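You operate a simulated robot arm through the tools that you are given. There is no shell and no other tool. Be economical: measure what you need, move in short steps, check, and stop when the job is done.

You run a simulated robot arm. Do the job below in one go: nothing can be reset, and whatever is moved stays where it is left.

Task
Purge the branch: lever shut, prime to green, bleed to zero, prime again.
Fine: in that order; white lever, red priming knob, blue bleed button; the branch gauge ends in the green band.

Only the result counts: the job must be done as asked and must still hold three seconds after the hand-in. Knocking over, shifting, dropping, spilling or breaking anything else fails it.

Robot
A 7-joint arm with a two-finger gripper, on a carriage that runs on a rail from [0.004, 1.19] to [-0.004, -1.19] (x, y) and turns from -148 to 184 degrees about z. Base frame: it is fixed where the carriage stands at the start and does not move with it; the origin is on the floor, on the carriage's upright axis, x ahead of it, y to its left, z up. Units: m, degrees, N and s.
Its first joint turns from -149.0 to 149.0 degrees. Places, roughly: blue bleed button [0.9, 0.2, 1.1]; branch gauge [0.9, 0.1, 1.3]; green feed lever [0.9, 0, 1.8]; red priming knob [0.9, 0.2, 1.3]; white branch lever [0.9, 0.4, 1.2]; yellow feed lever [0.9, 0.5, 1.8]. Payload 2.45 kg.
The TCP is the grasp point between the finger pads, 0.026 m short of the fingertips. In the tool frame z runs along the fingers and y along their closing line. Largest opening 0.096 m; the body of the gripper starts 0.069 m behind the TCP.
Orientation is told as [roll, pitch, yaw] about the base's x, y, z axes, in that order, counted from this pose: with the fingers straight down and closing along the base's y, the tool's x points along the base's -x, its y along +y and its z along -z.

Tools
- The arm moves only by the tool step_arm. Its argument "series" is a list of rows, each a list of 7 numbers: the shift along the tool's x, y, z in m, then the turn, a rotation vector about the tool's x, y, z in degrees, then the gripper command, from -1 (shut) to 1 (fully open), values between in proportion. In form: [[dx, dy, dz, rx, ry, rz, hand], ...]. A call has 1 to 10 rows; each row shifts and turns the commanded pose from where the row before left it, along the tool's axes as they then stand. A row lasts 0.2 s, in which the tool goes at most 0.05 m and 8.6 degrees; a call with a longer step from one row to the next is refused whole, and so is a gripper value outside its range. A pose out of reach is approached as far as the arm can. The call stops where the force on the tool passes 40 N (or 10 N more than at its start, if that is more) or the arm is blocked; 0.2 s more then pass. Each finger halts on what it meets, pressing with about 34 N; the grip force reading is that of the motor and also rises with nothing between the fingers. The clock runs only during rows and for 0.2 s after the last one: add rows that do not move to give the fingers time. The reply holds the time, the measured pose of the TCP, the force on the tool along the base axes, the opening and the grip force, in the units named above and with some noise, with the torque about the TCP (base axes, N m) and any sound that the robot's microphone picked up, and new pictures: "pictures" is both (left out), scene, wrist or none.
- Cameras (640 x 400 px; columns grow to the right, rows downward): "scene" is now at [0.043, 0.1785, 1.6625]; the picture's right is [0.07, -1.00, 0.00], its down [-0.56, -0.04, -0.82] and it looks along [0.82, 0.06, -0.57] (base axes); focal length 290 px, centre (320, 200). "wrist" rides on the gripper at [0.082, 0.003, -0.098] in the tool frame; the picture's right is [-0.04, 1.00, 0.00], its down [-0.73, -0.03, -0.68] and it looks along [-0.68, -0.03, 0.73] (tool axes); focal length 256 px, centre (320, 200). There is no depth. A picture from a camera that has moved, and an enlarged one, comes with that camera's place and axes in the base frame and with its lens.
- slide_trunk(by): slides the trunk up (or, below 0, down) by that many m; the arm and the scene camera ride with it, the base frame stays. It gives what a move gives, with no picture.
- roll_base(legs): drives the robot by 1 to 6 legs, each [ahead, left, turn to the left] in m, m and degrees, along the robot's own axes; the way and the turn of a leg run together, so that a leg with both is an arc; at most 1.5 m and 180 degrees a leg. The arm and the cameras ride along, it lands a little off, and it stops where it bumps. It keeps to its track: a leg is cut to what the track allows. It gives what a move gives, and a new picture of the scene camera.
- aim_head(pan, tilt): turns the head with the scene camera to pan (to the left, within 155 degrees either way) and tilt (down, from -29 to 69), counted from straight ahead of the robot. It gives what a move gives, and a new picture of the scene camera.
- close_up(camera, box): a new picture of the part [left, top, right, bottom] of that camera's present view, enlarged. It takes no simulated time.
- job_done(): hands the job in; it is judged then, once.

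Go step by step. Nothing tells you exact positions but the pictures and the camera data: compare them with the known pose of the tool, close in by small moves and look again before you grip or let go. The budget is 120 turns and 260 pictures, counting those below and the enlarged ones. Unless the task says otherwise, let go and move clear before handing in, and close with one line.

The tools are called after "Call:" as a command line: name --pt "numbers of a row" for each row, then --argument value for the rest, lists and objects as JSON in quotes. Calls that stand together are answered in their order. step_arm: Moves the arm, as the interface text tells. Its arguments: {"type":"object","properties":{"series":{"type":"array","items":{"type":"array","items":{"type":"number"}}},"pictures":{"type":"string","enum":["both","scene","wrist","none"]}},"required":["series"]} The other tools are called the same way: slide_trunk (by) slides the trunk up or down; roll_base (legs) drives the base; aim_head (pan, tilt) turns the head that bears the scene camera; close_up (camera, box) takes an enlarged picture of a part of a camera's view; job_done () hands the job in.

At the start:

```text
t: 0.0
ee_pos: [0.6589, 0.0393, 0.9993]
tcp_rot: [0.0, 0.0, 0.0]
ft_force: [0.5, -0.9, 0.2]
ft_torque: [0.01, -0.04, -0.01]
grip_width: 0.096
gripper_force: 0.1
trunk travel left (down, up): [-0.65, 0.06]
robot x, y, heading: [-0.0006, -0.0019, 0.2]
head pan, tilt: [4.2, 34.4]
```

scene: 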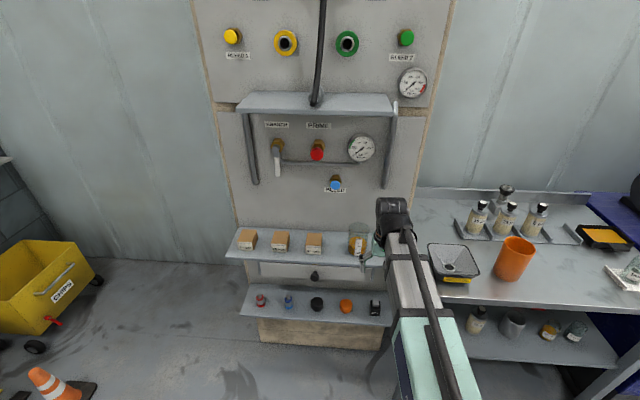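
wrist: 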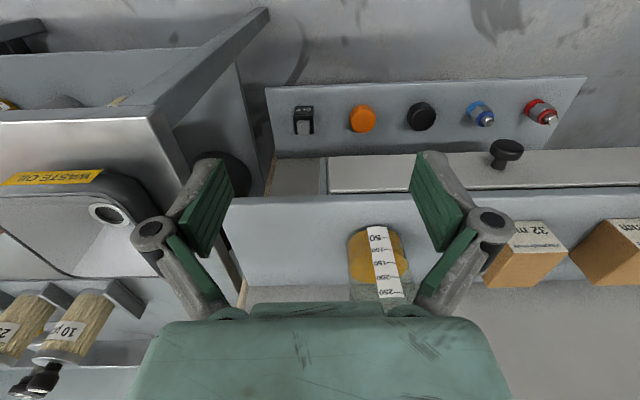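

I see the panel ahead with the white lever, red knob, blue button and branch gauge. First I take a closer look at the panel.

Call:
close_up --camera "scene" --box '[230, 90, 410, 202]'

Call:
close_up --camera "scene" --box '[200, 0, 450, 156]'

```text
3.56 times, centred on (320, 146) of scene
camera zoom: at [0.043, 0.1785, 1.6625], right [0.07, -1.0, 0.0], down [-0.56, -0.04, -0.82], along [0.82, 0.06, -0.57], focal length 1032 px, centre (320, 392)
```

zoom: 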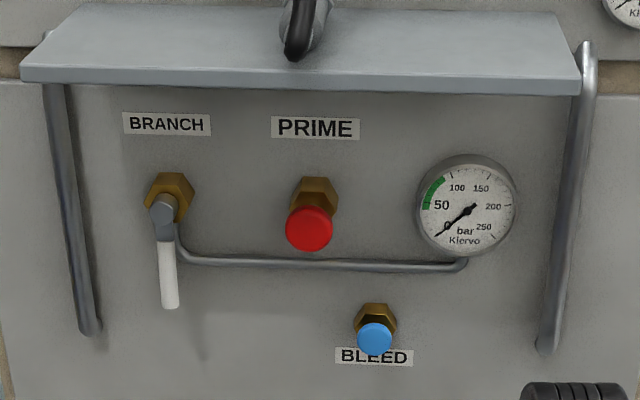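

```text
2.56 times, centred on (325, 78) of scene
camera zoom: at [0.043, 0.1785, 1.6625], right [0.07, -1.0, 0.0], down [-0.56, -0.04, -0.82], along [0.82, 0.06, -0.57], focal length 743 px, centre (307, 512)
```

zoom: 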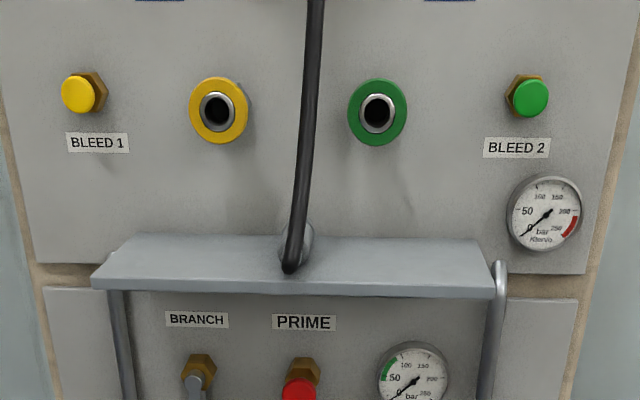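

The white lever hangs down. I need to know which position means shut, so I look at the upper panel and any signs.

Call:
aim_head --pan 4 --tilt 0

Call:
close_up --camera "scene" --box '[180, 60, 500, 260]'

```text
t: 1.0
ee_pos: [0.6581, 0.0383, 1.0009]
tcp_rot: [0.0, 0.0, 0.1]
ft_force: [0.9, -1.0, -0.2]
ft_torque: [0.03, 0.02, -0.01]
grip_width: 0.096
gripper_force: 0.1
trunk travel left (down, up): [-0.65, 0.06]
robot x, y, heading: [0.0017, -0.003, -0.0]
head pan, tilt: [4.0, 0.0]
camera scene: at [0.0447, 0.1783, 1.7176], right [0.07, -1.0, 0.0], down [0.0, 0.0, -1.0], along [1.0, 0.07, 0.0], focal length 290 px, centre (320, 200)
```

scene: 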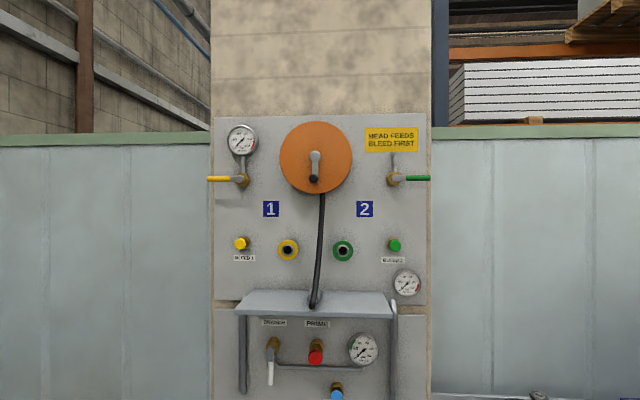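

```text
2.00 times, centred on (340, 160) of scene
camera zoom: at [0.0447, 0.1783, 1.7176], right [0.07, -1.0, 0.0], down [0.0, 0.0, -1.0], along [1.0, 0.07, 0.0], focal length 580 px, centre (280, 280)
```

zoom: 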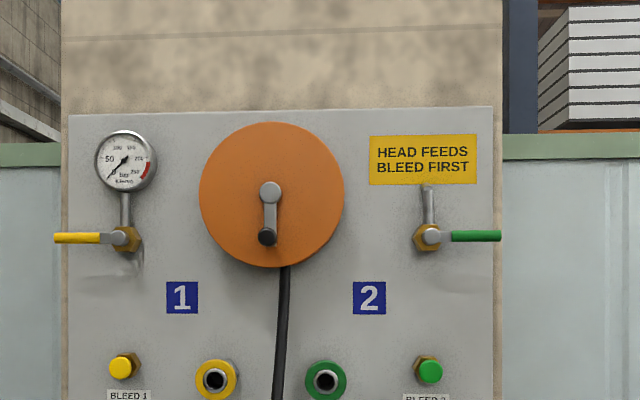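

Feed levers lie across their vertical pipes (shut, 0 bar). For the branch, I need to see how its pipe leaves the valve, so I raise and tilt the hand to look with the wrist camera.

Call:
step_arm --pt "0 0 -0.05 0 0 0 -1" --pt "0 0 -0.05 0 0 0 -1" --pt "0 0.03 -0.04 0 0 0 -1" --pt "0 0.03 0 0 -8.5 0 -1" --pt "0 0.03 0 0 -8.5 0 -1" --pt "0 0.03 0 0 -8.5 0 -1" --pt "0 0.03 0 0 -8.5 0 -1" --pt "0 0 0 0 -8.5 0 -1"

```text
t: 2.8
ee_pos: [0.6579, 0.1884, 1.14]
tcp_rot: [0.0, -42.7, -0.1]
ft_force: [-0.7, 0.4, -1.3]
ft_torque: [-0.02, 0.01, 0.0]
grip_width: 0.0
gripper_force: 28.2
trunk travel left (down, up): [-0.65, 0.06]
robot x, y, heading: [-0.0006, -0.0022, 0.1]
head pan, tilt: [4.0, 0.0]
camera scene: at [0.0446, 0.1784, 1.7177], right [0.07, -1.0, 0.0], down [0.0, 0.0, -1.0], along [1.0, 0.07, 0.0], focal length 290 px, centre (320, 200)
camera wrist: at [0.5334, 0.1928, 1.1578], right [0.03, 1.0, 0.03], down [0.08, -0.03, 1.0], along [1.0, -0.03, -0.08], focal length 256 px, centre (320, 200)
```

scene: 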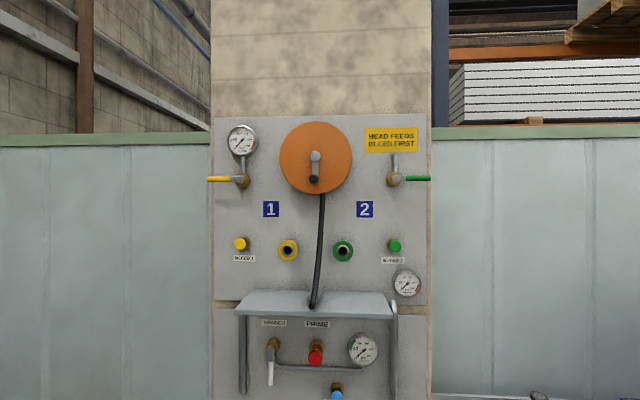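
wrist: 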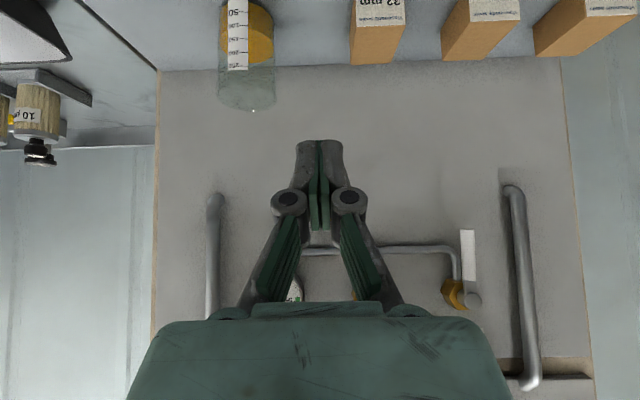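

The branch pipe leaves its valve downward, along the lever, so the lever is open now and must be turned across (a bar on its left suggests it swings to the right). I place it at about (0.875, 0.378, 1.175–1.265); I level the hand and line up in front of it.

Call:
step_arm --pt "0 0.03 0 0 -7.9 0 -0.2" --pt "0 0.03 0 0 -7.9 0 -0.2" --pt "0 0.03 0 0 -7.9 0 -0.2" --pt "0 0.03 0 0 -7.9 0 -0.2" --pt "0 0.03 0 0 -7.9 0 -0.2" --pt "0 0.03 0 0 -7.8 0 -0.2" --pt "-0.03 0.01 0 0 0 0 -0.2" --pt "-0.03 0 0 0 0 0 -0.2"

```text
t: 4.6
ee_pos: [0.659, 0.3785, 1.2008]
tcp_rot: [9.8, -89.8, -9.9]
ft_force: [0.0, -0.9, 0.4]
ft_torque: [-0.03, -0.01, -0.02]
grip_width: 0.0383
gripper_force: 0.1
trunk travel left (down, up): [-0.65, 0.06]
robot x, y, heading: [0.0014, -0.0009, 0.0]
head pan, tilt: [4.0, 0.0]
camera scene: at [0.0445, 0.1782, 1.7177], right [0.07, -1.0, 0.0], down [0.0, 0.0, -1.0], along [1.0, 0.07, 0.0], focal length 290 px, centre (320, 200)
camera wrist: at [0.5621, 0.3826, 1.1194], right [0.0, 1.0, 0.04], down [-0.68, -0.03, 0.74], along [0.74, -0.03, 0.68], focal length 256 px, centre (320, 200)
```

scene: 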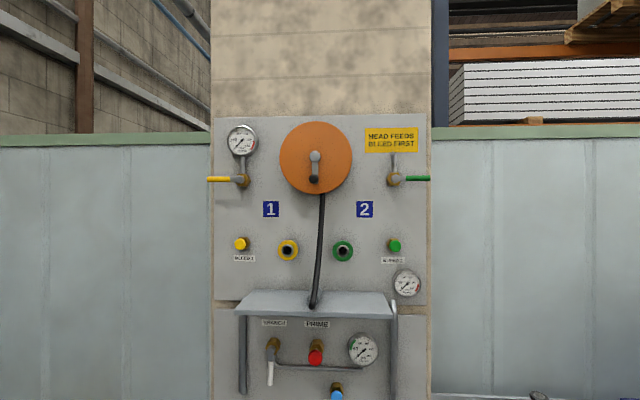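
wrist: 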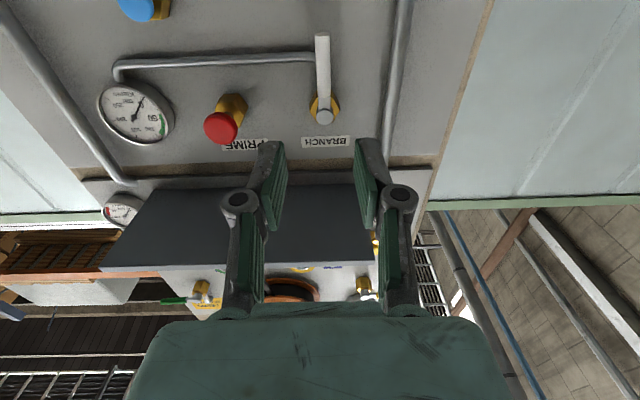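

The bar turns out well to the side (y≈0.47), so I straddle the lever with moderately open fingers, going straight in.

Call:
step_arm --pt "0 0.002 0.05 0 0 0 0.1" --pt "0 0 0.05 0 0 0 0.1" --pt "0 0 0.05 0 0 0 0.1" --pt "0 0 0.03 0 0 0 0.1" --pt "0 0 0.03 0 0 0 0.1" --pt "0 0 0.005 0 0 0 0.1"

```text
t: 6.0
ee_pos: [0.8744, 0.3804, 1.1991]
tcp_rot: [0.9, -89.8, -1.0]
ft_force: [-0.4, -0.3, -0.1]
ft_torque: [-0.03, -0.03, -0.03]
grip_width: 0.0527
gripper_force: 0.1
trunk travel left (down, up): [-0.65, 0.06]
robot x, y, heading: [0.0003, -0.001, 0.2]
head pan, tilt: [4.0, 0.0]
camera scene: at [0.0449, 0.1783, 1.7177], right [0.07, -1.0, 0.0], down [0.0, 0.0, -1.0], along [1.0, 0.07, 0.0], focal length 290 px, centre (320, 200)
camera wrist: at [0.7771, 0.3845, 1.118], right [0.0, 1.0, 0.04], down [-0.68, -0.03, 0.74], along [0.74, -0.03, 0.68], focal length 256 px, centre (320, 200)
```

scene: 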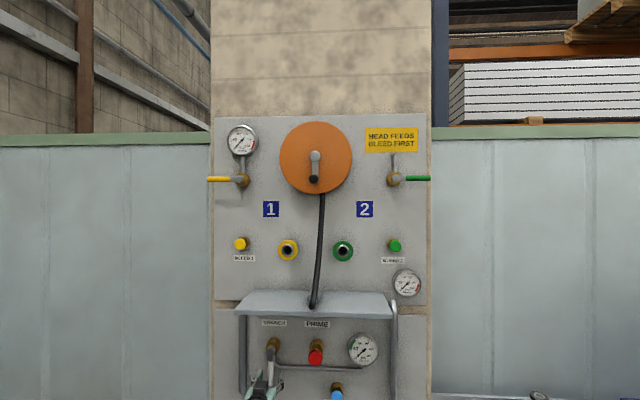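
wrist: 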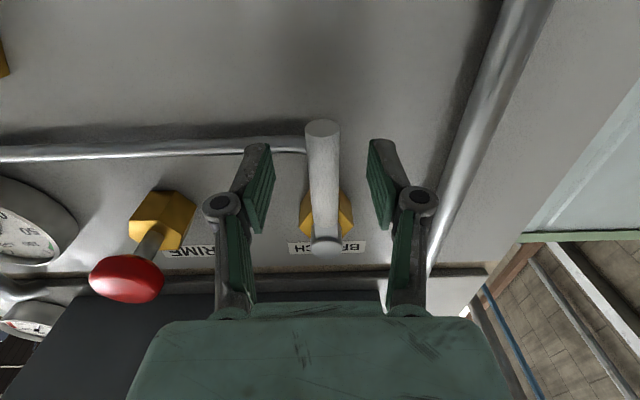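

The lever sits between the fingers. I narrow them loosely and swing toward the right along the lever's arc.

Call:
step_arm --pt "0 0.001 0 0 0 0 -0.42" --pt "-0.00074 -0.0099 0 0 0 -8.5 -0.42" --pt "-0.00074 -0.0099 0 0 0 -8.5 -0.42" --pt "-0.00074 -0.0099 0 0 0 -8.5 -0.42" --pt "-0.00074 -0.0099 0 0 0 -8.5 -0.42" --pictures "wrist"

```text
t: 6.9
ee_pos: [0.8748, 0.3752, 1.204]
tcp_rot: [-89.8, -71.0, 91.4]
ft_force: [2.7, 15.1, -4.8]
ft_torque: [0.16, 0.12, 0.19]
grip_width: 0.0379
gripper_force: 7.5
trunk travel left (down, up): [-0.65, 0.06]
robot x, y, heading: [0.0009, -0.0019, 0.4]
head pan, tilt: [4.0, 0.0]
stopped in row 4: the force on the tool passed its limit at 45 N (the readings are from after the stop); the commanded pose is now the measured one
camera wrist: at [0.778, 0.3502, 1.1253], right [-0.03, 0.96, -0.29], down [-0.68, 0.19, 0.7], along [0.73, 0.21, 0.65], focal length 256 px, centre (320, 200)
```

wrist: 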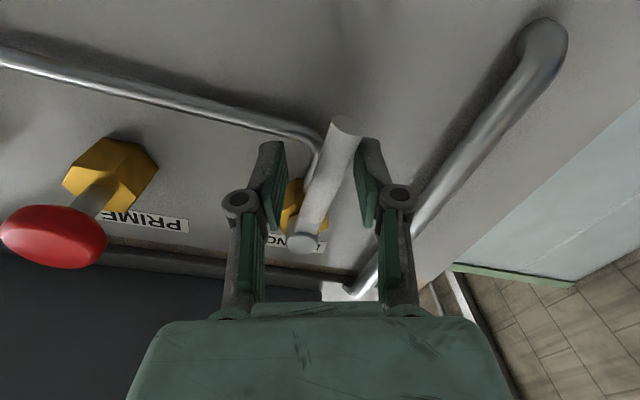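

The lever didn't budge to the right (stop), so it must swing left, in front of the bar. I loosen, straighten, pull back slightly and swing left.

Call:
step_arm --pt "0 0 0 0 0 0 0.1" --pt "0 0.003 -0.005 0 0 8.5 0.1" --pt "0.003 0.003 -0.005 0 0 8.5 0.1" --pt "0 0 -0.002 0 0 1.5 0.0" --pt "0 0 0 0 0 0 -0.3" --pictures "wrist"

```text
t: 8.1
ee_pos: [0.8618, 0.3734, 1.2]
tcp_rot: [-89.4, -89.5, 90.4]
ft_force: [0.2, -0.3, 0.3]
ft_torque: [-0.01, -0.01, 0.03]
grip_width: 0.0336
gripper_force: 0.0
trunk travel left (down, up): [-0.65, 0.06]
robot x, y, heading: [0.0021, 0.0031, 0.1]
head pan, tilt: [4.0, 0.0]
camera wrist: at [0.7651, 0.3755, 1.1192], right [-0.02, 1.0, 0.03], down [-0.68, -0.04, 0.73], along [0.73, -0.01, 0.68], focal length 256 px, centre (320, 200)
```

wrist: 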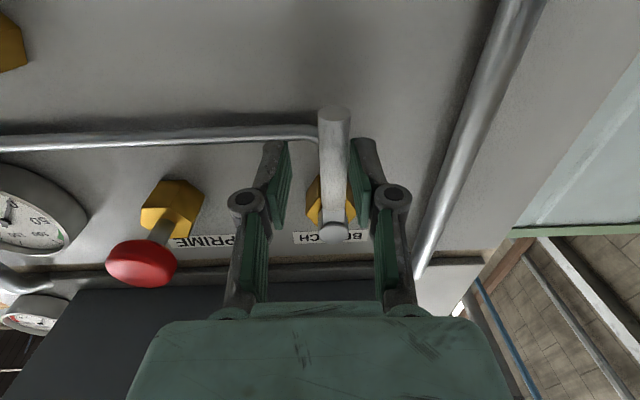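

Lever is upright and free between the fingers; swinging left now.

Call:
step_arm --pt "0 0.008 0 0 0 0 -0.35" --pt "-0.00074 0.0099 0 0 0 8.5 -0.35" --pt "-0.00074 0.0099 0 0 0 8.5 -0.35" --pt "-0.00074 0.0099 0 0 0 8.5 -0.35" --pt "-0.00074 0.0099 0 0 0 8.5 -0.35" --pictures "wrist"

```text
t: 9.3
ee_pos: [0.8618, 0.4189, 1.2109]
tcp_rot: [90.1, -56.3, -89.0]
ft_force: [0.3, -0.2, -0.1]
ft_torque: [0.01, -0.01, 0.04]
grip_width: 0.0315
gripper_force: 0.1
trunk travel left (down, up): [-0.65, 0.06]
robot x, y, heading: [0.0037, 0.0003, 0.1]
head pan, tilt: [4.0, 0.0]
camera wrist: at [0.7634, 0.4665, 1.1455], right [-0.01, 0.81, 0.59], down [-0.67, -0.44, 0.59], along [0.74, -0.39, 0.55], focal length 256 px, centre (320, 200)
```

wrist: 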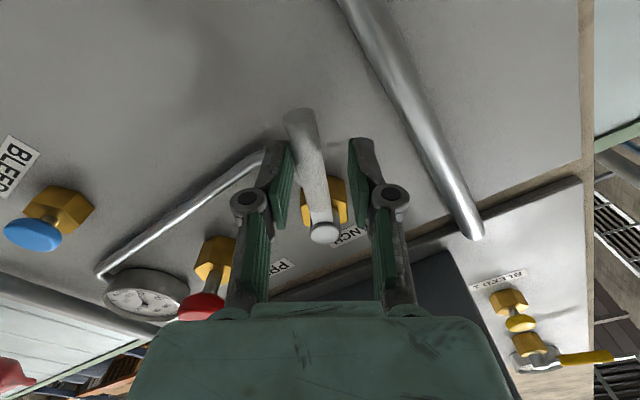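

The lever follows to the left. I continue the arc.

Call:
step_arm --pt "-0.00074 0.0099 0 0 0 8.5 -0.35" --pt "-0.00074 0.0099 0 0 0 8.5 -0.35" --pt "-0.00074 0.0099 0 0 0 8.5 -0.35" --pictures "wrist"

```text
t: 10.1
ee_pos: [0.8608, 0.4395, 1.2326]
tcp_rot: [89.9, -30.8, -89.0]
ft_force: [-0.8, 0.3, -0.7]
ft_torque: [0.0, 0.05, -0.01]
grip_width: 0.0318
gripper_force: 0.5
trunk travel left (down, up): [-0.65, 0.06]
robot x, y, heading: [0.0012, 0.0012, 0.3]
head pan, tilt: [4.0, 0.0]
camera wrist: at [0.7628, 0.511, 1.1942], right [-0.01, 0.48, 0.88], down [-0.67, -0.66, 0.35], along [0.74, -0.58, 0.32], focal length 256 px, centre (320, 200)
```

wrist: 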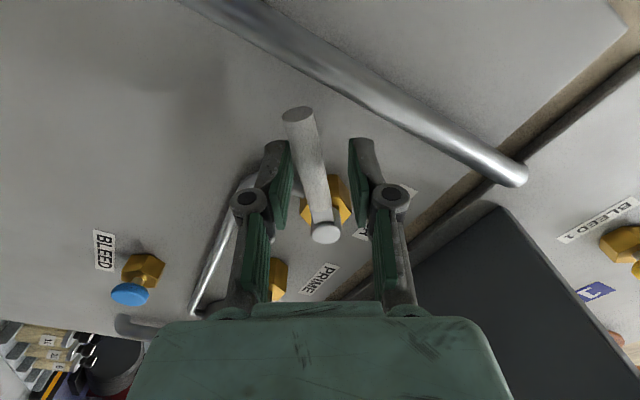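

Call:
step_arm --pt "-0.00074 0.0099 0 0 0 8.5 -0.35" --pt "-0.00074 0.0099 0 0 0 8.5 -0.35" --pt "-0.00074 0.0099 0 0 0 8.5 -0.35" --pt "-0.0006 0.008 0 0 0 6 -0.35" --pt "-0.0004 0.006 0 0 0 3 -0.35"

```text
t: 11.3
ee_pos: [0.8592, 0.4494, 1.2752]
tcp_rot: [89.9, 3.5, -89.0]
ft_force: [-1.4, 1.5, -0.3]
ft_torque: [0.02, 0.05, 0.0]
grip_width: 0.0319
gripper_force: 0.3
trunk travel left (down, up): [-0.65, 0.06]
robot x, y, heading: [-0.0005, 0.0019, 0.3]
head pan, tilt: [4.0, 0.0]
camera scene: at [0.0441, 0.179, 1.7177], right [0.07, -1.0, 0.0], down [0.0, 0.0, -1.0], along [1.0, 0.07, 0.0], focal length 290 px, centre (320, 200)
camera wrist: at [0.7621, 0.5296, 1.2838], right [0.0, -0.1, 0.99], down [-0.67, -0.74, -0.08], along [0.75, -0.66, -0.07], focal length 256 px, centre (320, 200)
```

scene: 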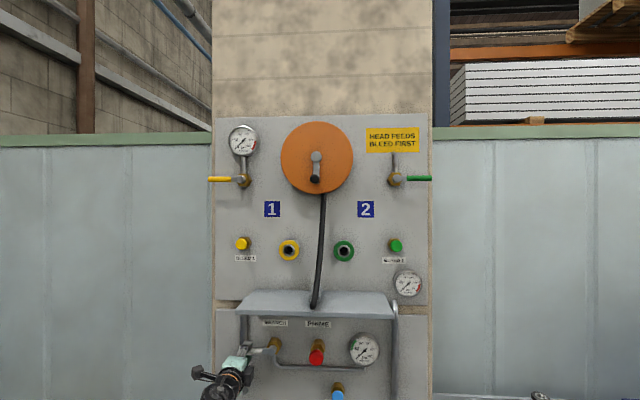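
wrist: 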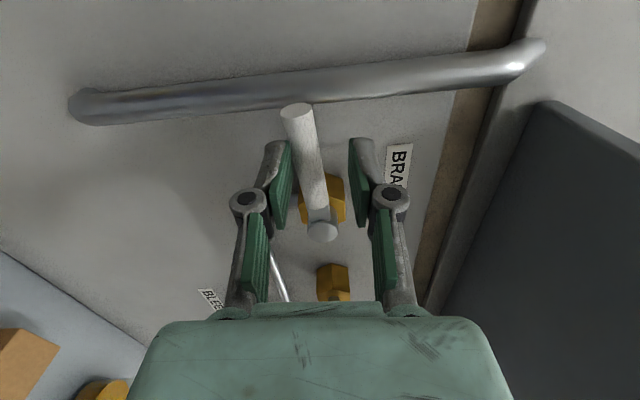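

The lever is nearly horizontal; I push on upward until it meets its stop.

Call:
step_arm --pt "0 0.006 0 0 0 2 -0.35" --pt "0 0.006 0 0 0 2 -0.35" --pt "0 0.006 0 0 0 2 -0.35" --pictures "wrist"

```text
t: 12.1
ee_pos: [0.8615, 0.4461, 1.2885]
tcp_rot: [89.7, 9.5, -89.2]
ft_force: [-7.9, -4.4, -28.2]
ft_torque: [-0.68, 0.83, -0.07]
grip_width: 0.05
gripper_force: 14.6
trunk travel left (down, up): [-0.65, 0.06]
robot x, y, heading: [-0.0042, 0.0016, 0.1]
head pan, tilt: [4.0, 0.0]
camera wrist: at [0.7641, 0.5259, 1.3062], right [0.01, -0.2, 0.98], down [-0.67, -0.73, -0.15], along [0.74, -0.65, -0.14], focal length 256 px, centre (320, 200)
```

wrist: 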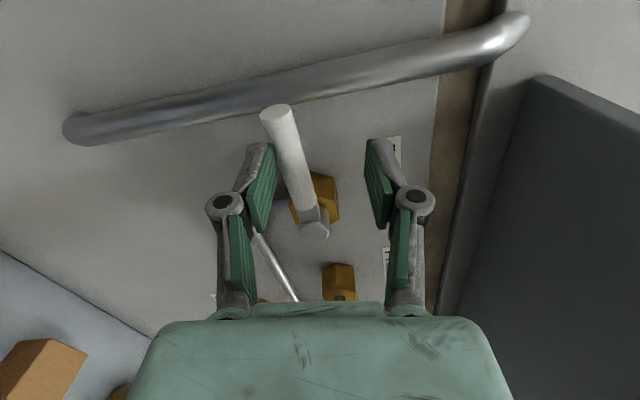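

The lever is against its stop, lying horizontal: shut. I back out and roll the hand back, heading for the red knob at about (0.87, 0.249, 1.26).

Call:
step_arm --pt "0 -0.012 0 0 0 0 0.1" --pt "0 0 -0.03 0 0 0 0.1" --pt "0 0 -0.05 0 0 0 0.1" --pt "0 0 -0.05 0 0 0 0.1" --pt "0 0 -0.03 0 0 -8.5 0.1" --pt "0 0 0 0 0 -8.5 0.1" --pt "0 0 0 0 0 -8.5 0.1" --pt "0 0 0 0 0 -8.5 -1" --pt "0 0 0 0 0 -8.5 -1" --pt "0 0 0 0 0 -8.5 -1" --pictures "scene"

Call:
step_arm --pt "0 0 0 0 0 -8.5 -1" --pt "0 0 0 0 0 -8.5 -1" --pt "0 0 0 0 0 -8.5 -1" --pt "0 0 0 0 0 -8.5 -1" --pt "0 0 0 0 0 -8.5 -1" --pt "0 0 0 0 0 -6.0 -1"

```text
t: 14.3
ee_pos: [0.7011, 0.4463, 1.281]
tcp_rot: [90.1, -41.6, -89.1]
ft_force: [0.4, 0.6, 0.9]
ft_torque: [0.0, -0.02, 0.0]
grip_width: 0.0
gripper_force: 28.0
trunk travel left (down, up): [-0.65, 0.06]
robot x, y, heading: [-0.0022, -0.0019, 0.3]
head pan, tilt: [4.0, 0.0]
camera scene: at [0.0442, 0.1789, 1.7177], right [0.07, -1.0, 0.0], down [0.0, 0.0, -1.0], along [1.0, 0.07, 0.0], focal length 290 px, centre (320, 200)
```

scene: 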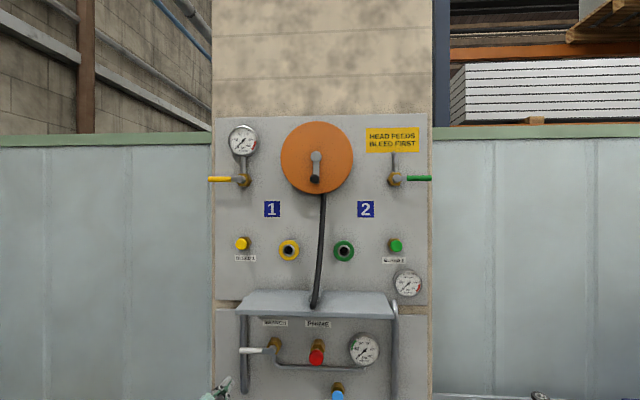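

```text
t: 15.7
ee_pos: [0.7004, 0.4468, 1.2805]
tcp_rot: [-88.7, -90.0, 89.7]
ft_force: [-0.4, -0.7, -0.1]
ft_torque: [-0.02, -0.04, -0.01]
grip_width: 0.0
gripper_force: 28.3
trunk travel left (down, up): [-0.65, 0.06]
robot x, y, heading: [0.0024, -0.0031, 0.2]
head pan, tilt: [4.0, 0.0]
camera scene: at [0.0442, 0.1789, 1.7177], right [0.07, -1.0, 0.0], down [0.0, 0.0, -1.0], along [1.0, 0.07, 0.0], focal length 290 px, centre (320, 200)
camera wrist: at [0.6039, 0.4487, 1.1998], right [-0.02, 1.0, 0.04], down [-0.68, -0.04, 0.73], along [0.73, -0.01, 0.68], focal length 256 px, centre (320, 200)
```

scene: 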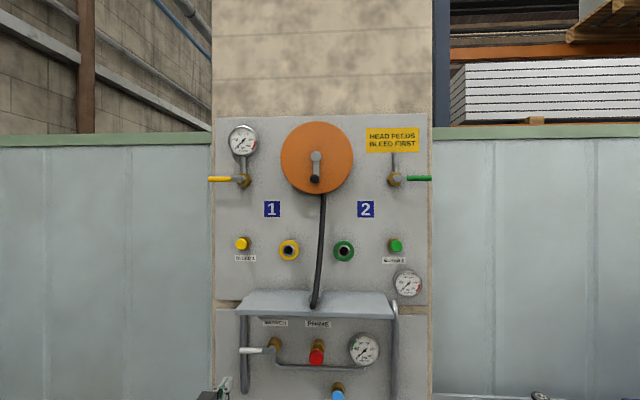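
wrist: 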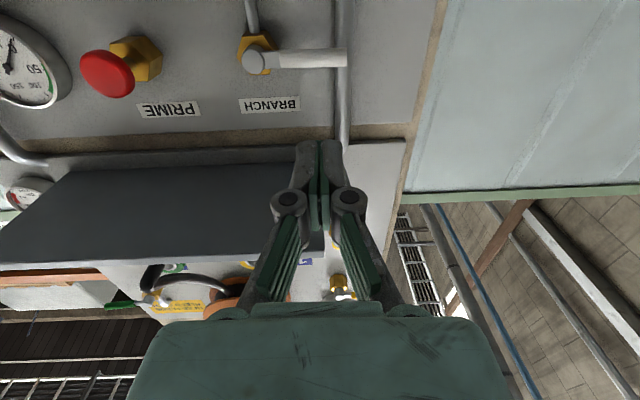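

The lever stays horizontal. Knob located at about (0.855, 0.25, 1.267); I move in front of it with shut fingers and aim the head to watch the gauge.

Call:
step_arm --pt "0.003 -0.049 0 0 0 0 -1" --pt "0.003 -0.049 0 0 0 0 -1" --pt "0.004 -0.049 0 0 0 0 -1" --pt "0.004 -0.049 0 0 0 0 -1" --pt "0 0 0.045 0 0 0 -1" --pt "0 0 0.045 0 0 0 -1" --pictures "wrist"

Call:
aim_head --pan 4 --tilt 20

Call:
close_up --camera "scene" --box '[240, 170, 400, 270]'

```text
t: 17.1
ee_pos: [0.7946, 0.2506, 1.2672]
tcp_rot: [-42.4, -90.0, 43.5]
ft_force: [0.0, 0.3, -0.5]
ft_torque: [0.01, -0.01, 0.02]
grip_width: 0.0
gripper_force: 29.1
trunk travel left (down, up): [-0.65, 0.06]
robot x, y, heading: [0.0007, 0.0001, 0.3]
head pan, tilt: [4.0, 0.0]
camera wrist: at [0.6984, 0.2545, 1.1856], right [-0.02, 1.0, 0.04], down [-0.68, -0.04, 0.73], along [0.73, -0.01, 0.68], focal length 256 px, centre (320, 200)
```

wrist: 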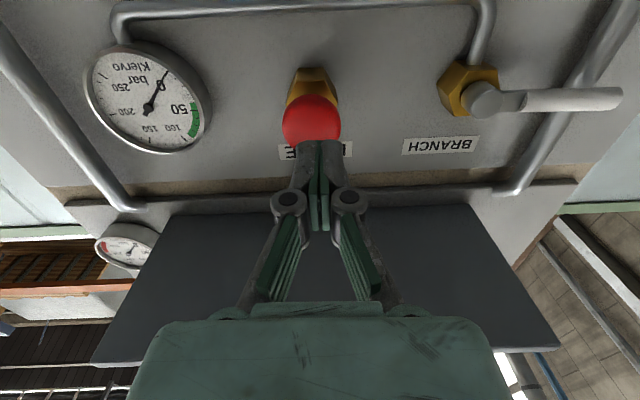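

```text
t: 17.9
ee_pos: [0.7937, 0.2522, 1.2664]
tcp_rot: [-7.3, -90.1, 8.3]
ft_force: [0.5, -1.1, -1.0]
ft_torque: [0.02, 0.0, 0.0]
grip_width: 0.0003
gripper_force: 28.6
trunk travel left (down, up): [-0.65, 0.06]
robot x, y, heading: [0.0, 0.003, 0.1]
head pan, tilt: [4.0, 20.0]
camera scene: at [0.0473, 0.1791, 1.6855], right [0.07, -1.0, 0.0], down [-0.34, -0.02, -0.94], along [0.94, 0.07, -0.34], focal length 290 px, centre (320, 200)
```

scene: 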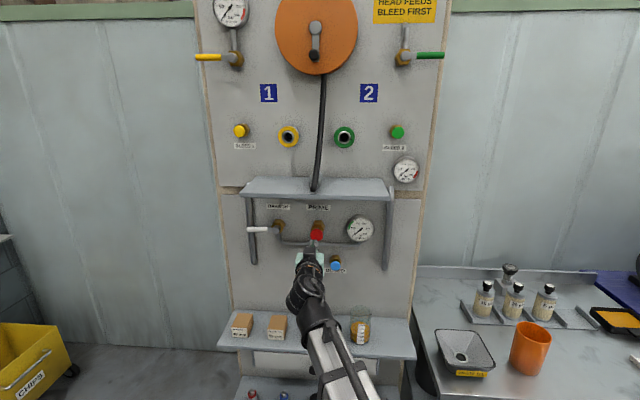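

```text
4.00 times, centred on (320, 220) of scene
camera zoom: at [0.0473, 0.1791, 1.6855], right [0.07, -1.0, 0.0], down [-0.34, -0.02, -0.94], along [0.94, 0.07, -0.34], focal length 1161 px, centre (320, 120)
```

zoom: 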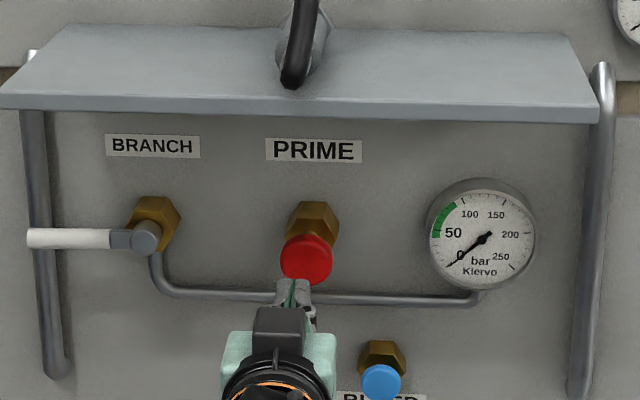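

Fingertips are centred on the knob and the gauge reads 0; the wrist view shows it too. I press in small steps.

Call:
step_arm --pt "0 0 0.03 0 0 0 -1" --pt "0 0 0.008 0 0 0 -1" --pt "0 0 0.004 0 0 0 -1" --pictures "wrist"

```text
t: 18.7
ee_pos: [0.8362, 0.2528, 1.2675]
tcp_rot: [119.2, -90.1, -118.2]
ft_force: [-1.6, -1.1, -0.3]
ft_torque: [-0.02, -0.01, -0.03]
grip_width: 0.0001
gripper_force: 28.3
trunk travel left (down, up): [-0.65, 0.06]
robot x, y, heading: [0.0018, 0.0018, 0.0]
head pan, tilt: [4.0, 20.0]
camera wrist: at [0.7387, 0.2552, 1.1856], right [-0.02, 1.0, 0.04], down [-0.68, -0.04, 0.73], along [0.73, -0.01, 0.68], focal length 256 px, centre (320, 200)
```

wrist: 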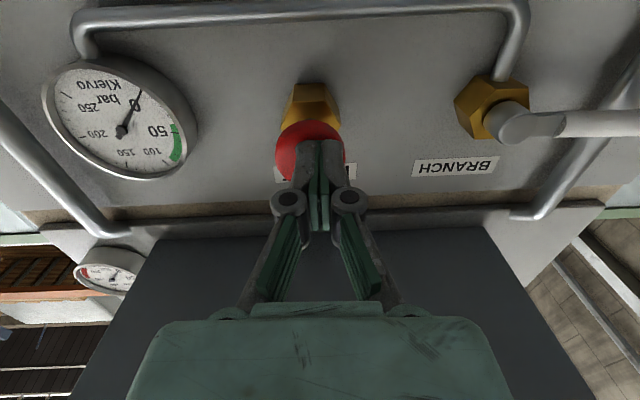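

Call:
step_arm --pt "0 0 0.004 0 0 0 -1" --pt "0 0 0.004 0 0 0 -1" --pictures "wrist"

```text
t: 19.3
ee_pos: [0.8428, 0.2527, 1.2666]
tcp_rot: [163.2, -90.1, -162.2]
ft_force: [-4.0, -2.1, -1.8]
ft_torque: [-0.01, 0.02, -0.06]
grip_width: 0.0
gripper_force: 28.7
trunk travel left (down, up): [-0.65, 0.06]
robot x, y, heading: [-0.0023, -0.0008, 0.3]
head pan, tilt: [4.0, 20.0]
camera wrist: at [0.7465, 0.2552, 1.1858], right [-0.02, 1.0, 0.04], down [-0.68, -0.04, 0.73], along [0.73, -0.01, 0.68], focal length 256 px, centre (320, 200)
```

wrist: 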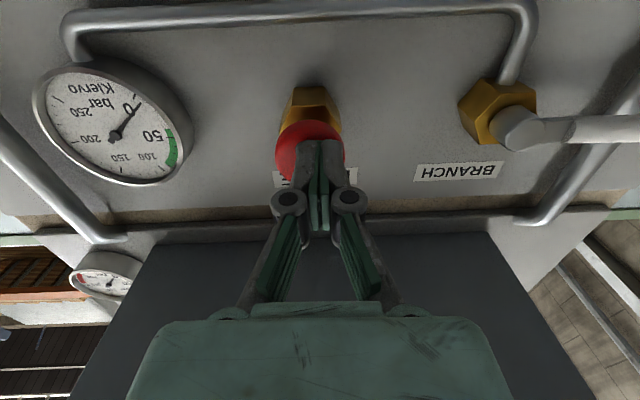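

Contact: the knob gives against a light spring. I press on while watching the gauge.

Call:
step_arm --pt "0 0 0.004 0 0 0 -1" --pt "0 0 0.003 0 0 0 -1" --pictures "none"

Call:
close_up --camera "scene" --box '[300, 205, 396, 265]'

```text
t: 19.9
ee_pos: [0.8496, 0.2521, 1.2668]
tcp_rot: [-176.9, -90.0, 177.9]
ft_force: [-5.5, -2.2, -2.1]
ft_torque: [0.02, 0.03, -0.07]
grip_width: 0.0
gripper_force: 28.1
trunk travel left (down, up): [-0.65, 0.06]
robot x, y, heading: [-0.0004, 0.0004, 0.4]
head pan, tilt: [4.0, 20.0]
```

```text
6.67 times, centred on (348, 235) of scene
camera zoom: at [0.0466, 0.179, 1.6855], right [0.07, -1.0, 0.0], down [-0.34, -0.02, -0.94], along [0.94, 0.07, -0.34], focal length 1935 px, centre (133, -33)
```

zoom: 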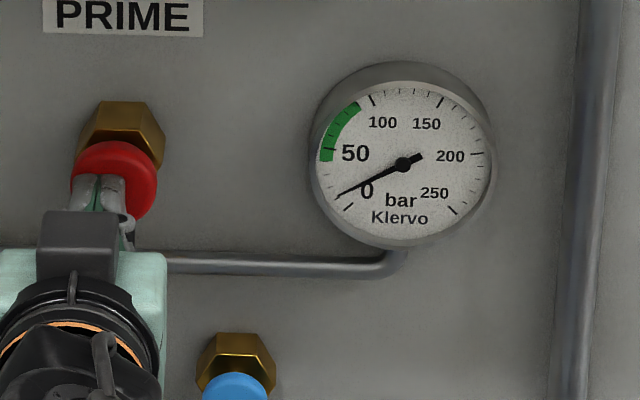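

The gauge is rising (about 12 bar). I hold still a moment to see whether it goes by time or by stroke.

Call:
step_arm --pt "0 0 0 0 0 0 -1" --pt "0 0 0 0 0 0 -1" --pictures "none"

Call:
close_up --camera "scene" --box '[300, 205, 396, 265]'

```text
t: 20.5
ee_pos: [0.8506, 0.2529, 1.2671]
tcp_rot: [-175.7, -89.9, 176.7]
ft_force: [-5.4, -1.0, -1.6]
ft_torque: [0.03, 0.02, -0.01]
grip_width: 0.0
gripper_force: 28.7
trunk travel left (down, up): [-0.65, 0.06]
robot x, y, heading: [-0.0029, 0.0001, 0.4]
head pan, tilt: [4.0, 20.0]
```

```text
6.67 times, centred on (348, 235) of scene
camera zoom: at [0.0465, 0.1791, 1.6855], right [0.07, -1.0, 0.0], down [-0.34, -0.02, -0.94], along [0.94, 0.07, -0.34], focal length 1935 px, centre (133, -33)
```

zoom: 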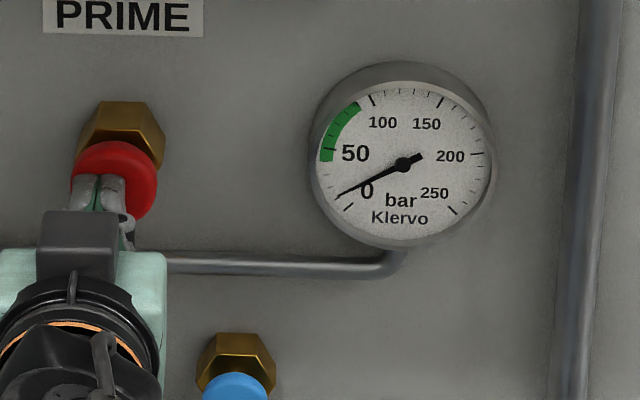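

It goes by stroke. I press further.

Call:
step_arm --pt "0 0 0.003 0 0 0 -1" --pt "0 0 0.003 0 0 0 -1" --pictures "none"

Call:
close_up --camera "scene" --box '[300, 205, 396, 265]'

```text
t: 21.1
ee_pos: [0.8563, 0.2533, 1.2665]
tcp_rot: [179.3, -90.0, -178.4]
ft_force: [-6.7, -1.4, -1.5]
ft_torque: [0.01, -0.04, -0.07]
grip_width: 0.0002
gripper_force: 28.2
trunk travel left (down, up): [-0.65, 0.06]
robot x, y, heading: [-0.0017, 0.0007, 0.3]
head pan, tilt: [4.0, 20.0]
```

```text
6.67 times, centred on (348, 235) of scene
camera zoom: at [0.0463, 0.179, 1.6855], right [0.07, -1.0, 0.0], down [-0.34, -0.02, -0.94], along [0.94, 0.07, -0.34], focal length 1935 px, centre (133, -33)
```

zoom: 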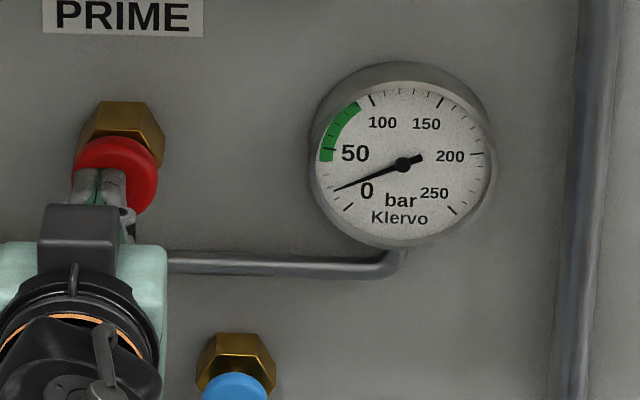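

Call:
step_arm --pt "0 0 0.004 0 0 0 -1" --pt "0 0 0.004 0 0 0 -1" --pt "0 0 0.004 0 0 0 -1" --pictures "none"

Call:
close_up --camera "scene" --box '[300, 205, 396, 265]'

```text
t: 21.9
ee_pos: [0.859, 0.2542, 1.2683]
tcp_rot: [133.7, -90.0, -132.7]
ft_force: [-19.2, -2.2, 1.8]
ft_torque: [-0.02, -0.11, -0.12]
grip_width: 0.0
gripper_force: 28.5
trunk travel left (down, up): [-0.65, 0.06]
robot x, y, heading: [0.0004, -0.0013, 0.2]
head pan, tilt: [4.0, 20.0]
stopped in row 3: the force on the tool passed its limit at 45 N (the readings are from after the stop); the commanded pose is now the measured one
```

```text
6.67 times, centred on (348, 235) of scene
camera zoom: at [0.0436, 0.1787, 1.6858], right [0.07, -1.0, 0.0], down [-0.34, -0.02, -0.94], along [0.94, 0.07, -0.34], focal length 1935 px, centre (133, -33)
```

zoom: 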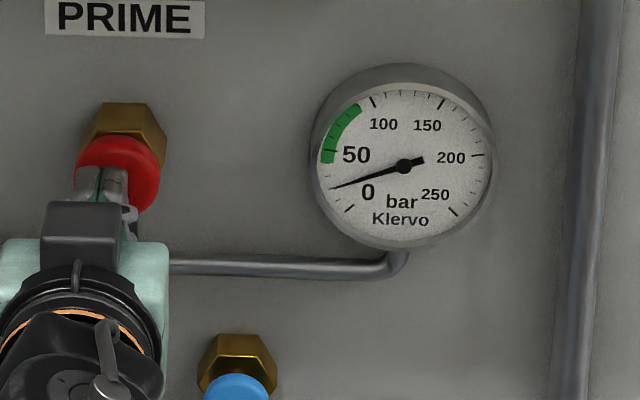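

End of stroke at x≈0.859 gives about 20 bar. I release and stroke again to see if it pumps up.

Call:
step_arm --pt "0 0 -0.015 0 0 0 -1" --pt "0 0 -0.015 0 0 0 -1" --pt "0 0 0 0 0 0 -1" --pictures "none"

Call:
close_up --camera "scene" --box '[300, 205, 396, 265]'

Call:
step_arm --pt "0 0 0.01 0 0 0 -1" --pt "0 0 0.01 0 0 0 -1" --pt "0 0 0.009 0 0 0 -1" --pictures "none"

Call:
close_up --camera "scene" --box '[300, 205, 396, 265]'

```text
t: 22.7
ee_pos: [0.8347, 0.2538, 1.2649]
tcp_rot: [16.1, -89.8, -15.1]
ft_force: [0.1, -0.9, 0.3]
ft_torque: [0.02, 0.03, -0.02]
grip_width: 0.0
gripper_force: 28.3
trunk travel left (down, up): [-0.65, 0.06]
robot x, y, heading: [-0.0011, 0.0016, -0.0]
head pan, tilt: [4.0, 20.0]
```

```text
6.67 times, centred on (348, 235) of scene
camera zoom: at [0.0471, 0.1791, 1.6854], right [0.07, -1.0, 0.0], down [-0.34, -0.03, -0.94], along [0.94, 0.07, -0.34], focal length 1935 px, centre (133, -33)
```

zoom: 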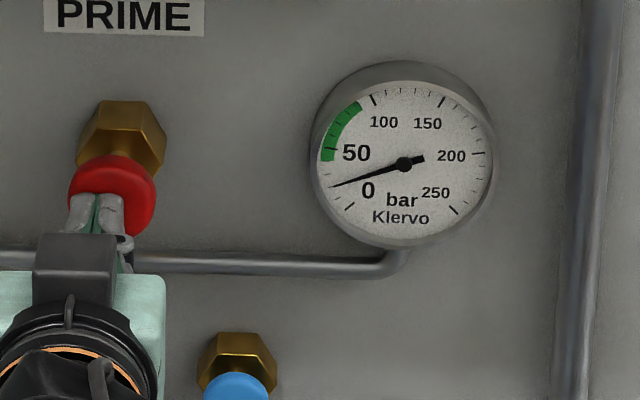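

```text
t: 23.5
ee_pos: [0.8586, 0.2531, 1.2656]
tcp_rot: [31.9, -90.0, -31.0]
ft_force: [-20.1, -2.2, -6.0]
ft_torque: [0.04, 0.06, -0.18]
grip_width: 0.0
gripper_force: 28.2
trunk travel left (down, up): [-0.65, 0.06]
robot x, y, heading: [0.0011, 0.0017, 0.3]
head pan, tilt: [4.0, 20.0]
```

```text
6.67 times, centred on (348, 235) of scene
camera zoom: at [0.0447, 0.1788, 1.6854], right [0.07, -1.0, 0.0], down [-0.34, -0.02, -0.94], along [0.94, 0.07, -0.34], focal length 1935 px, centre (133, -33)
```

zoom: 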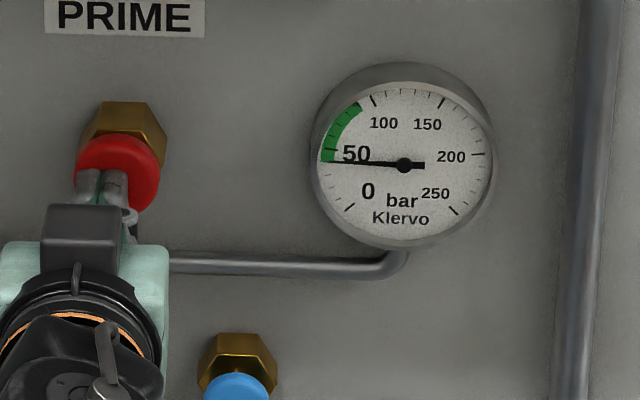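

It pumps about 20 bar per stroke and holds. A third stroke should land mid-green (~60).

Call:
step_arm --pt "0 0 -0.015 0 0 0 -1" --pt "0 0 -0.014 0 0 0 -1" --pt "0 0 0 0 0 0 -1" --pt "0 0 0.01 0 0 0 -1" --pt "0 0 0.01 0 0 0 -1" --pt "0 0 0.0085 0 0 0 -1" --pt "0 0 0 0 0 0 -1" --pt "0 0 -0.02 0 0 0 -1" --pt "0 0 -0.03 0 0 0 -1" --pictures "none"

Call:
close_up --camera "scene" --box '[300, 205, 396, 265]'

```text
t: 25.5
ee_pos: [0.8112, 0.252, 1.2656]
tcp_rot: [18.1, -89.8, -17.1]
ft_force: [-0.5, -0.1, 0.1]
ft_torque: [-0.01, 0.01, -0.02]
grip_width: 0.0
gripper_force: 28.9
trunk travel left (down, up): [-0.65, 0.06]
robot x, y, heading: [-0.0012, -0.0002, 0.1]
head pan, tilt: [4.0, 20.0]
```

```text
6.67 times, centred on (348, 235) of scene
camera zoom: at [0.0469, 0.1791, 1.6855], right [0.07, -1.0, 0.0], down [-0.34, -0.02, -0.94], along [0.94, 0.07, -0.34], focal length 1935 px, centre (133, -33)
```

zoom: 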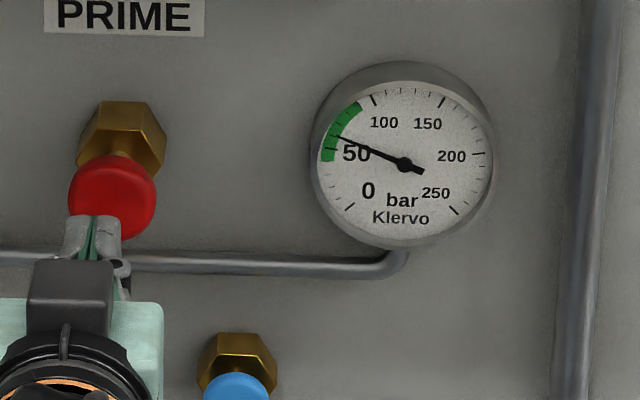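

About 60 bar, squarely green. Next the blue bleed button, about (0.86, 0.187, 1.155): I back off and line up.

Call:
step_arm --pt "0 0 -0.05 0 0 0 -1" --pt "0.035 -0.022 0 0 0 0 -1" --pt "0.035 -0.022 0 0 0 0 -1" --pt "0.038 -0.022 0 0 0 0 -1" --pt "0 0 0 0 0 0 -1" --pictures "wrist"

Call:
close_up --camera "scene" --box '[272, 200, 400, 280]'

```text
t: 26.7
ee_pos: [0.7621, 0.1863, 1.1559]
tcp_rot: [25.3, -89.9, -24.2]
ft_force: [0.8, -0.5, 0.3]
ft_torque: [0.0, 0.02, 0.0]
grip_width: 0.0
gripper_force: 28.5
trunk travel left (down, up): [-0.65, 0.06]
robot x, y, heading: [0.0013, -0.0003, 0.4]
head pan, tilt: [4.0, 20.0]
camera wrist: at [0.665, 0.1887, 1.077], right [-0.02, 1.0, 0.04], down [-0.68, -0.04, 0.74], along [0.74, -0.01, 0.68], focal length 256 px, centre (320, 200)
```

wrist: 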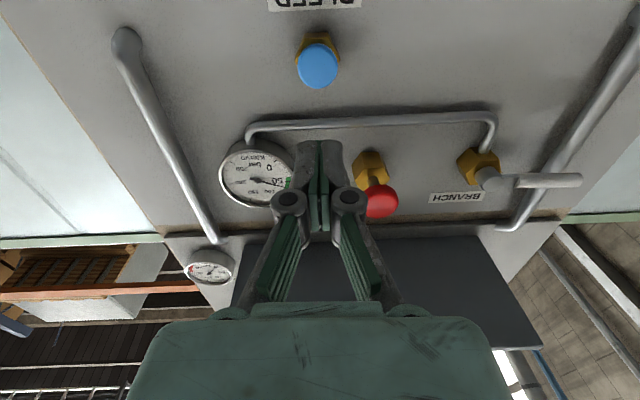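

```text
5.00 times, centred on (336, 240) of scene
camera zoom: at [0.0473, 0.1791, 1.6854], right [0.07, -1.0, 0.0], down [-0.34, -0.02, -0.94], along [0.94, 0.07, -0.34], focal length 1451 px, centre (240, 0)
```

zoom: 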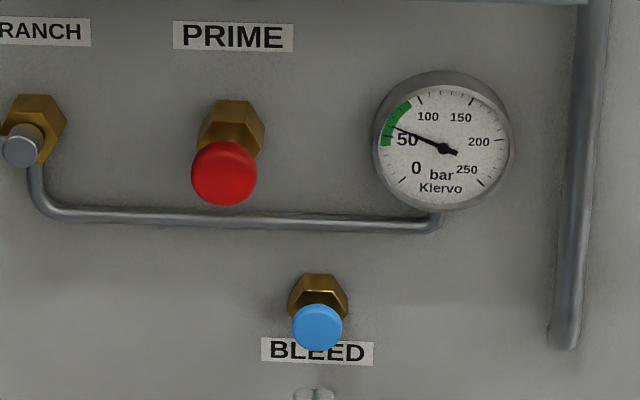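

Refined: button at about (0.90, 0.19, 1.141), needle still green. I lower slightly and move in, then press gently.

Call:
step_arm --pt "0.015 0.003 0 0 0 0 -1" --pt "0 0 0.05 0 0 0 -1" --pt "0 0 0.045 0 0 0 -1" --pictures "wrist"

```text
t: 27.5
ee_pos: [0.8576, 0.1911, 1.1411]
tcp_rot: [15.0, -89.7, -14.0]
ft_force: [-0.3, 0.8, 0.2]
ft_torque: [0.0, 0.0, 0.0]
grip_width: 0.0002
gripper_force: 28.2
trunk travel left (down, up): [-0.65, 0.06]
robot x, y, heading: [-0.0032, 0.0007, 0.3]
head pan, tilt: [4.0, 20.0]
camera wrist: at [0.761, 0.1928, 1.0611], right [-0.02, 1.0, 0.04], down [-0.68, -0.04, 0.74], along [0.74, -0.02, 0.68], focal length 256 px, centre (320, 200)
```

wrist: 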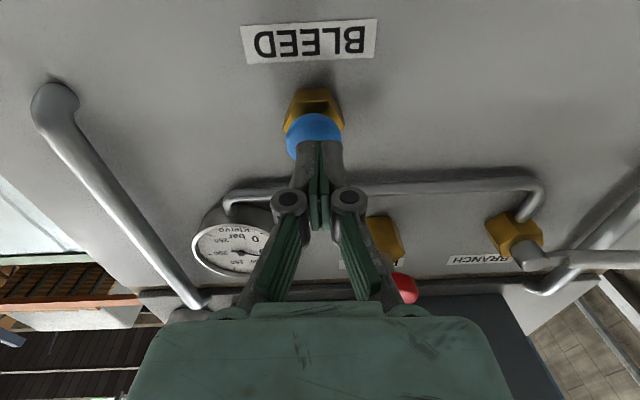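

Well aligned, maybe 5 mm high; I lower a touch and press.

Call:
step_arm --pt "0.005 -0.001 0.008 0 0 0 -1" --pt "0 0 0.006 0 0 0 -1" --pt "0 0 0.004 0 0 0 -1" --pt "0 0 0.004 0 0 0 -1" --pt "0 0 0.003 0 0 0 -1" --pictures "wrist"

Call:
close_up --camera "scene" --box '[272, 200, 400, 280]'

```text
t: 28.7
ee_pos: [0.8783, 0.1905, 1.1368]
tcp_rot: [30.6, -89.8, -29.6]
ft_force: [-31.3, -2.0, -13.5]
ft_torque: [0.03, 0.23, -0.06]
grip_width: 0.0057
gripper_force: 28.4
trunk travel left (down, up): [-0.65, 0.06]
robot x, y, heading: [0.0023, 0.0007, 0.3]
head pan, tilt: [4.0, 20.0]
camera wrist: at [0.782, 0.1922, 1.0567], right [-0.02, 1.0, 0.04], down [-0.68, -0.04, 0.73], along [0.74, -0.01, 0.68], focal length 256 px, centre (320, 200)
```

wrist: 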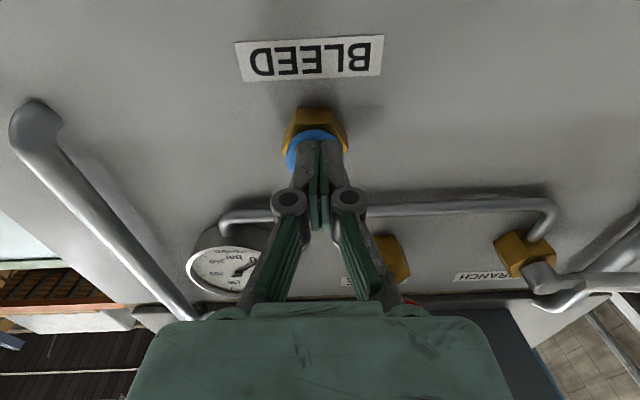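

```text
5.00 times, centred on (336, 240) of scene
camera zoom: at [0.0443, 0.1792, 1.6853], right [0.07, -1.0, 0.0], down [-0.34, -0.03, -0.94], along [0.94, 0.07, -0.34], focal length 1451 px, centre (240, 0)
```

zoom: 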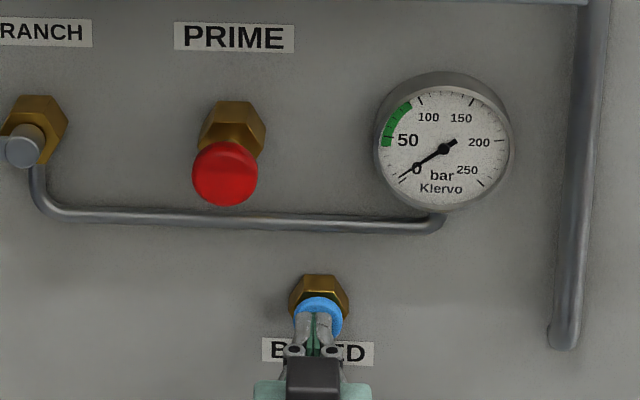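

It is bleeding down, nearly at zero. I hold the button a while longer.

Call:
step_arm --pt "0 0 0 0 0 0 -1" --pt "0 0 0 0 0 0 -1" --pt "0 0 0 0 0 0 -1" --pt "0 0 0 0 0 0 -1" --pt "0 0 0 0 0 0 -1" --pt "0 0 0 0 0 0 -1" --pt "0 0 0 0 0 0 -1" --pt "0 0 0 0 0 0 -1" --pictures "none"

Call:
close_up --camera "scene" --box '[336, 205, 384, 235]'

```text
t: 29.5
ee_pos: [0.8785, 0.1895, 1.1379]
tcp_rot: [29.8, -89.9, -28.7]
ft_force: [-18.1, -2.3, -0.8]
ft_torque: [0.03, -0.04, -0.05]
grip_width: 0.0057
gripper_force: 28.5
trunk travel left (down, up): [-0.65, 0.06]
robot x, y, heading: [0.0006, -0.0001, 0.1]
head pan, tilt: [4.0, 20.0]
stopped in row 4: the force on the tool passed its limit at 44 N (the readings are from after the stop); the commanded pose is now the measured one
```

```text
13.33 times, centred on (360, 220) of scene
camera zoom: at [0.0444, 0.1789, 1.686], right [0.07, -1.0, 0.0], down [-0.34, -0.03, -0.94], along [0.94, 0.07, -0.34], focal length 3870 px, centre (-213, -67)
```

zoom: 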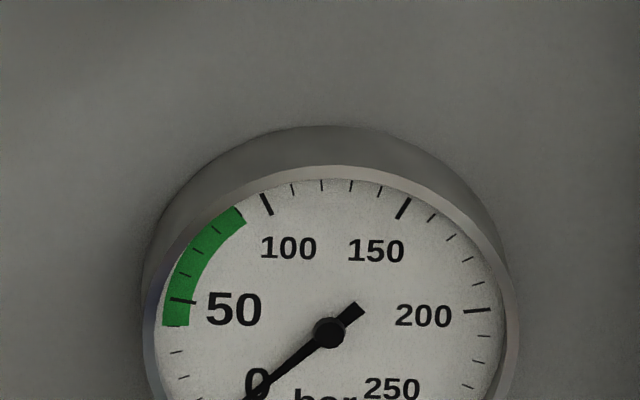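

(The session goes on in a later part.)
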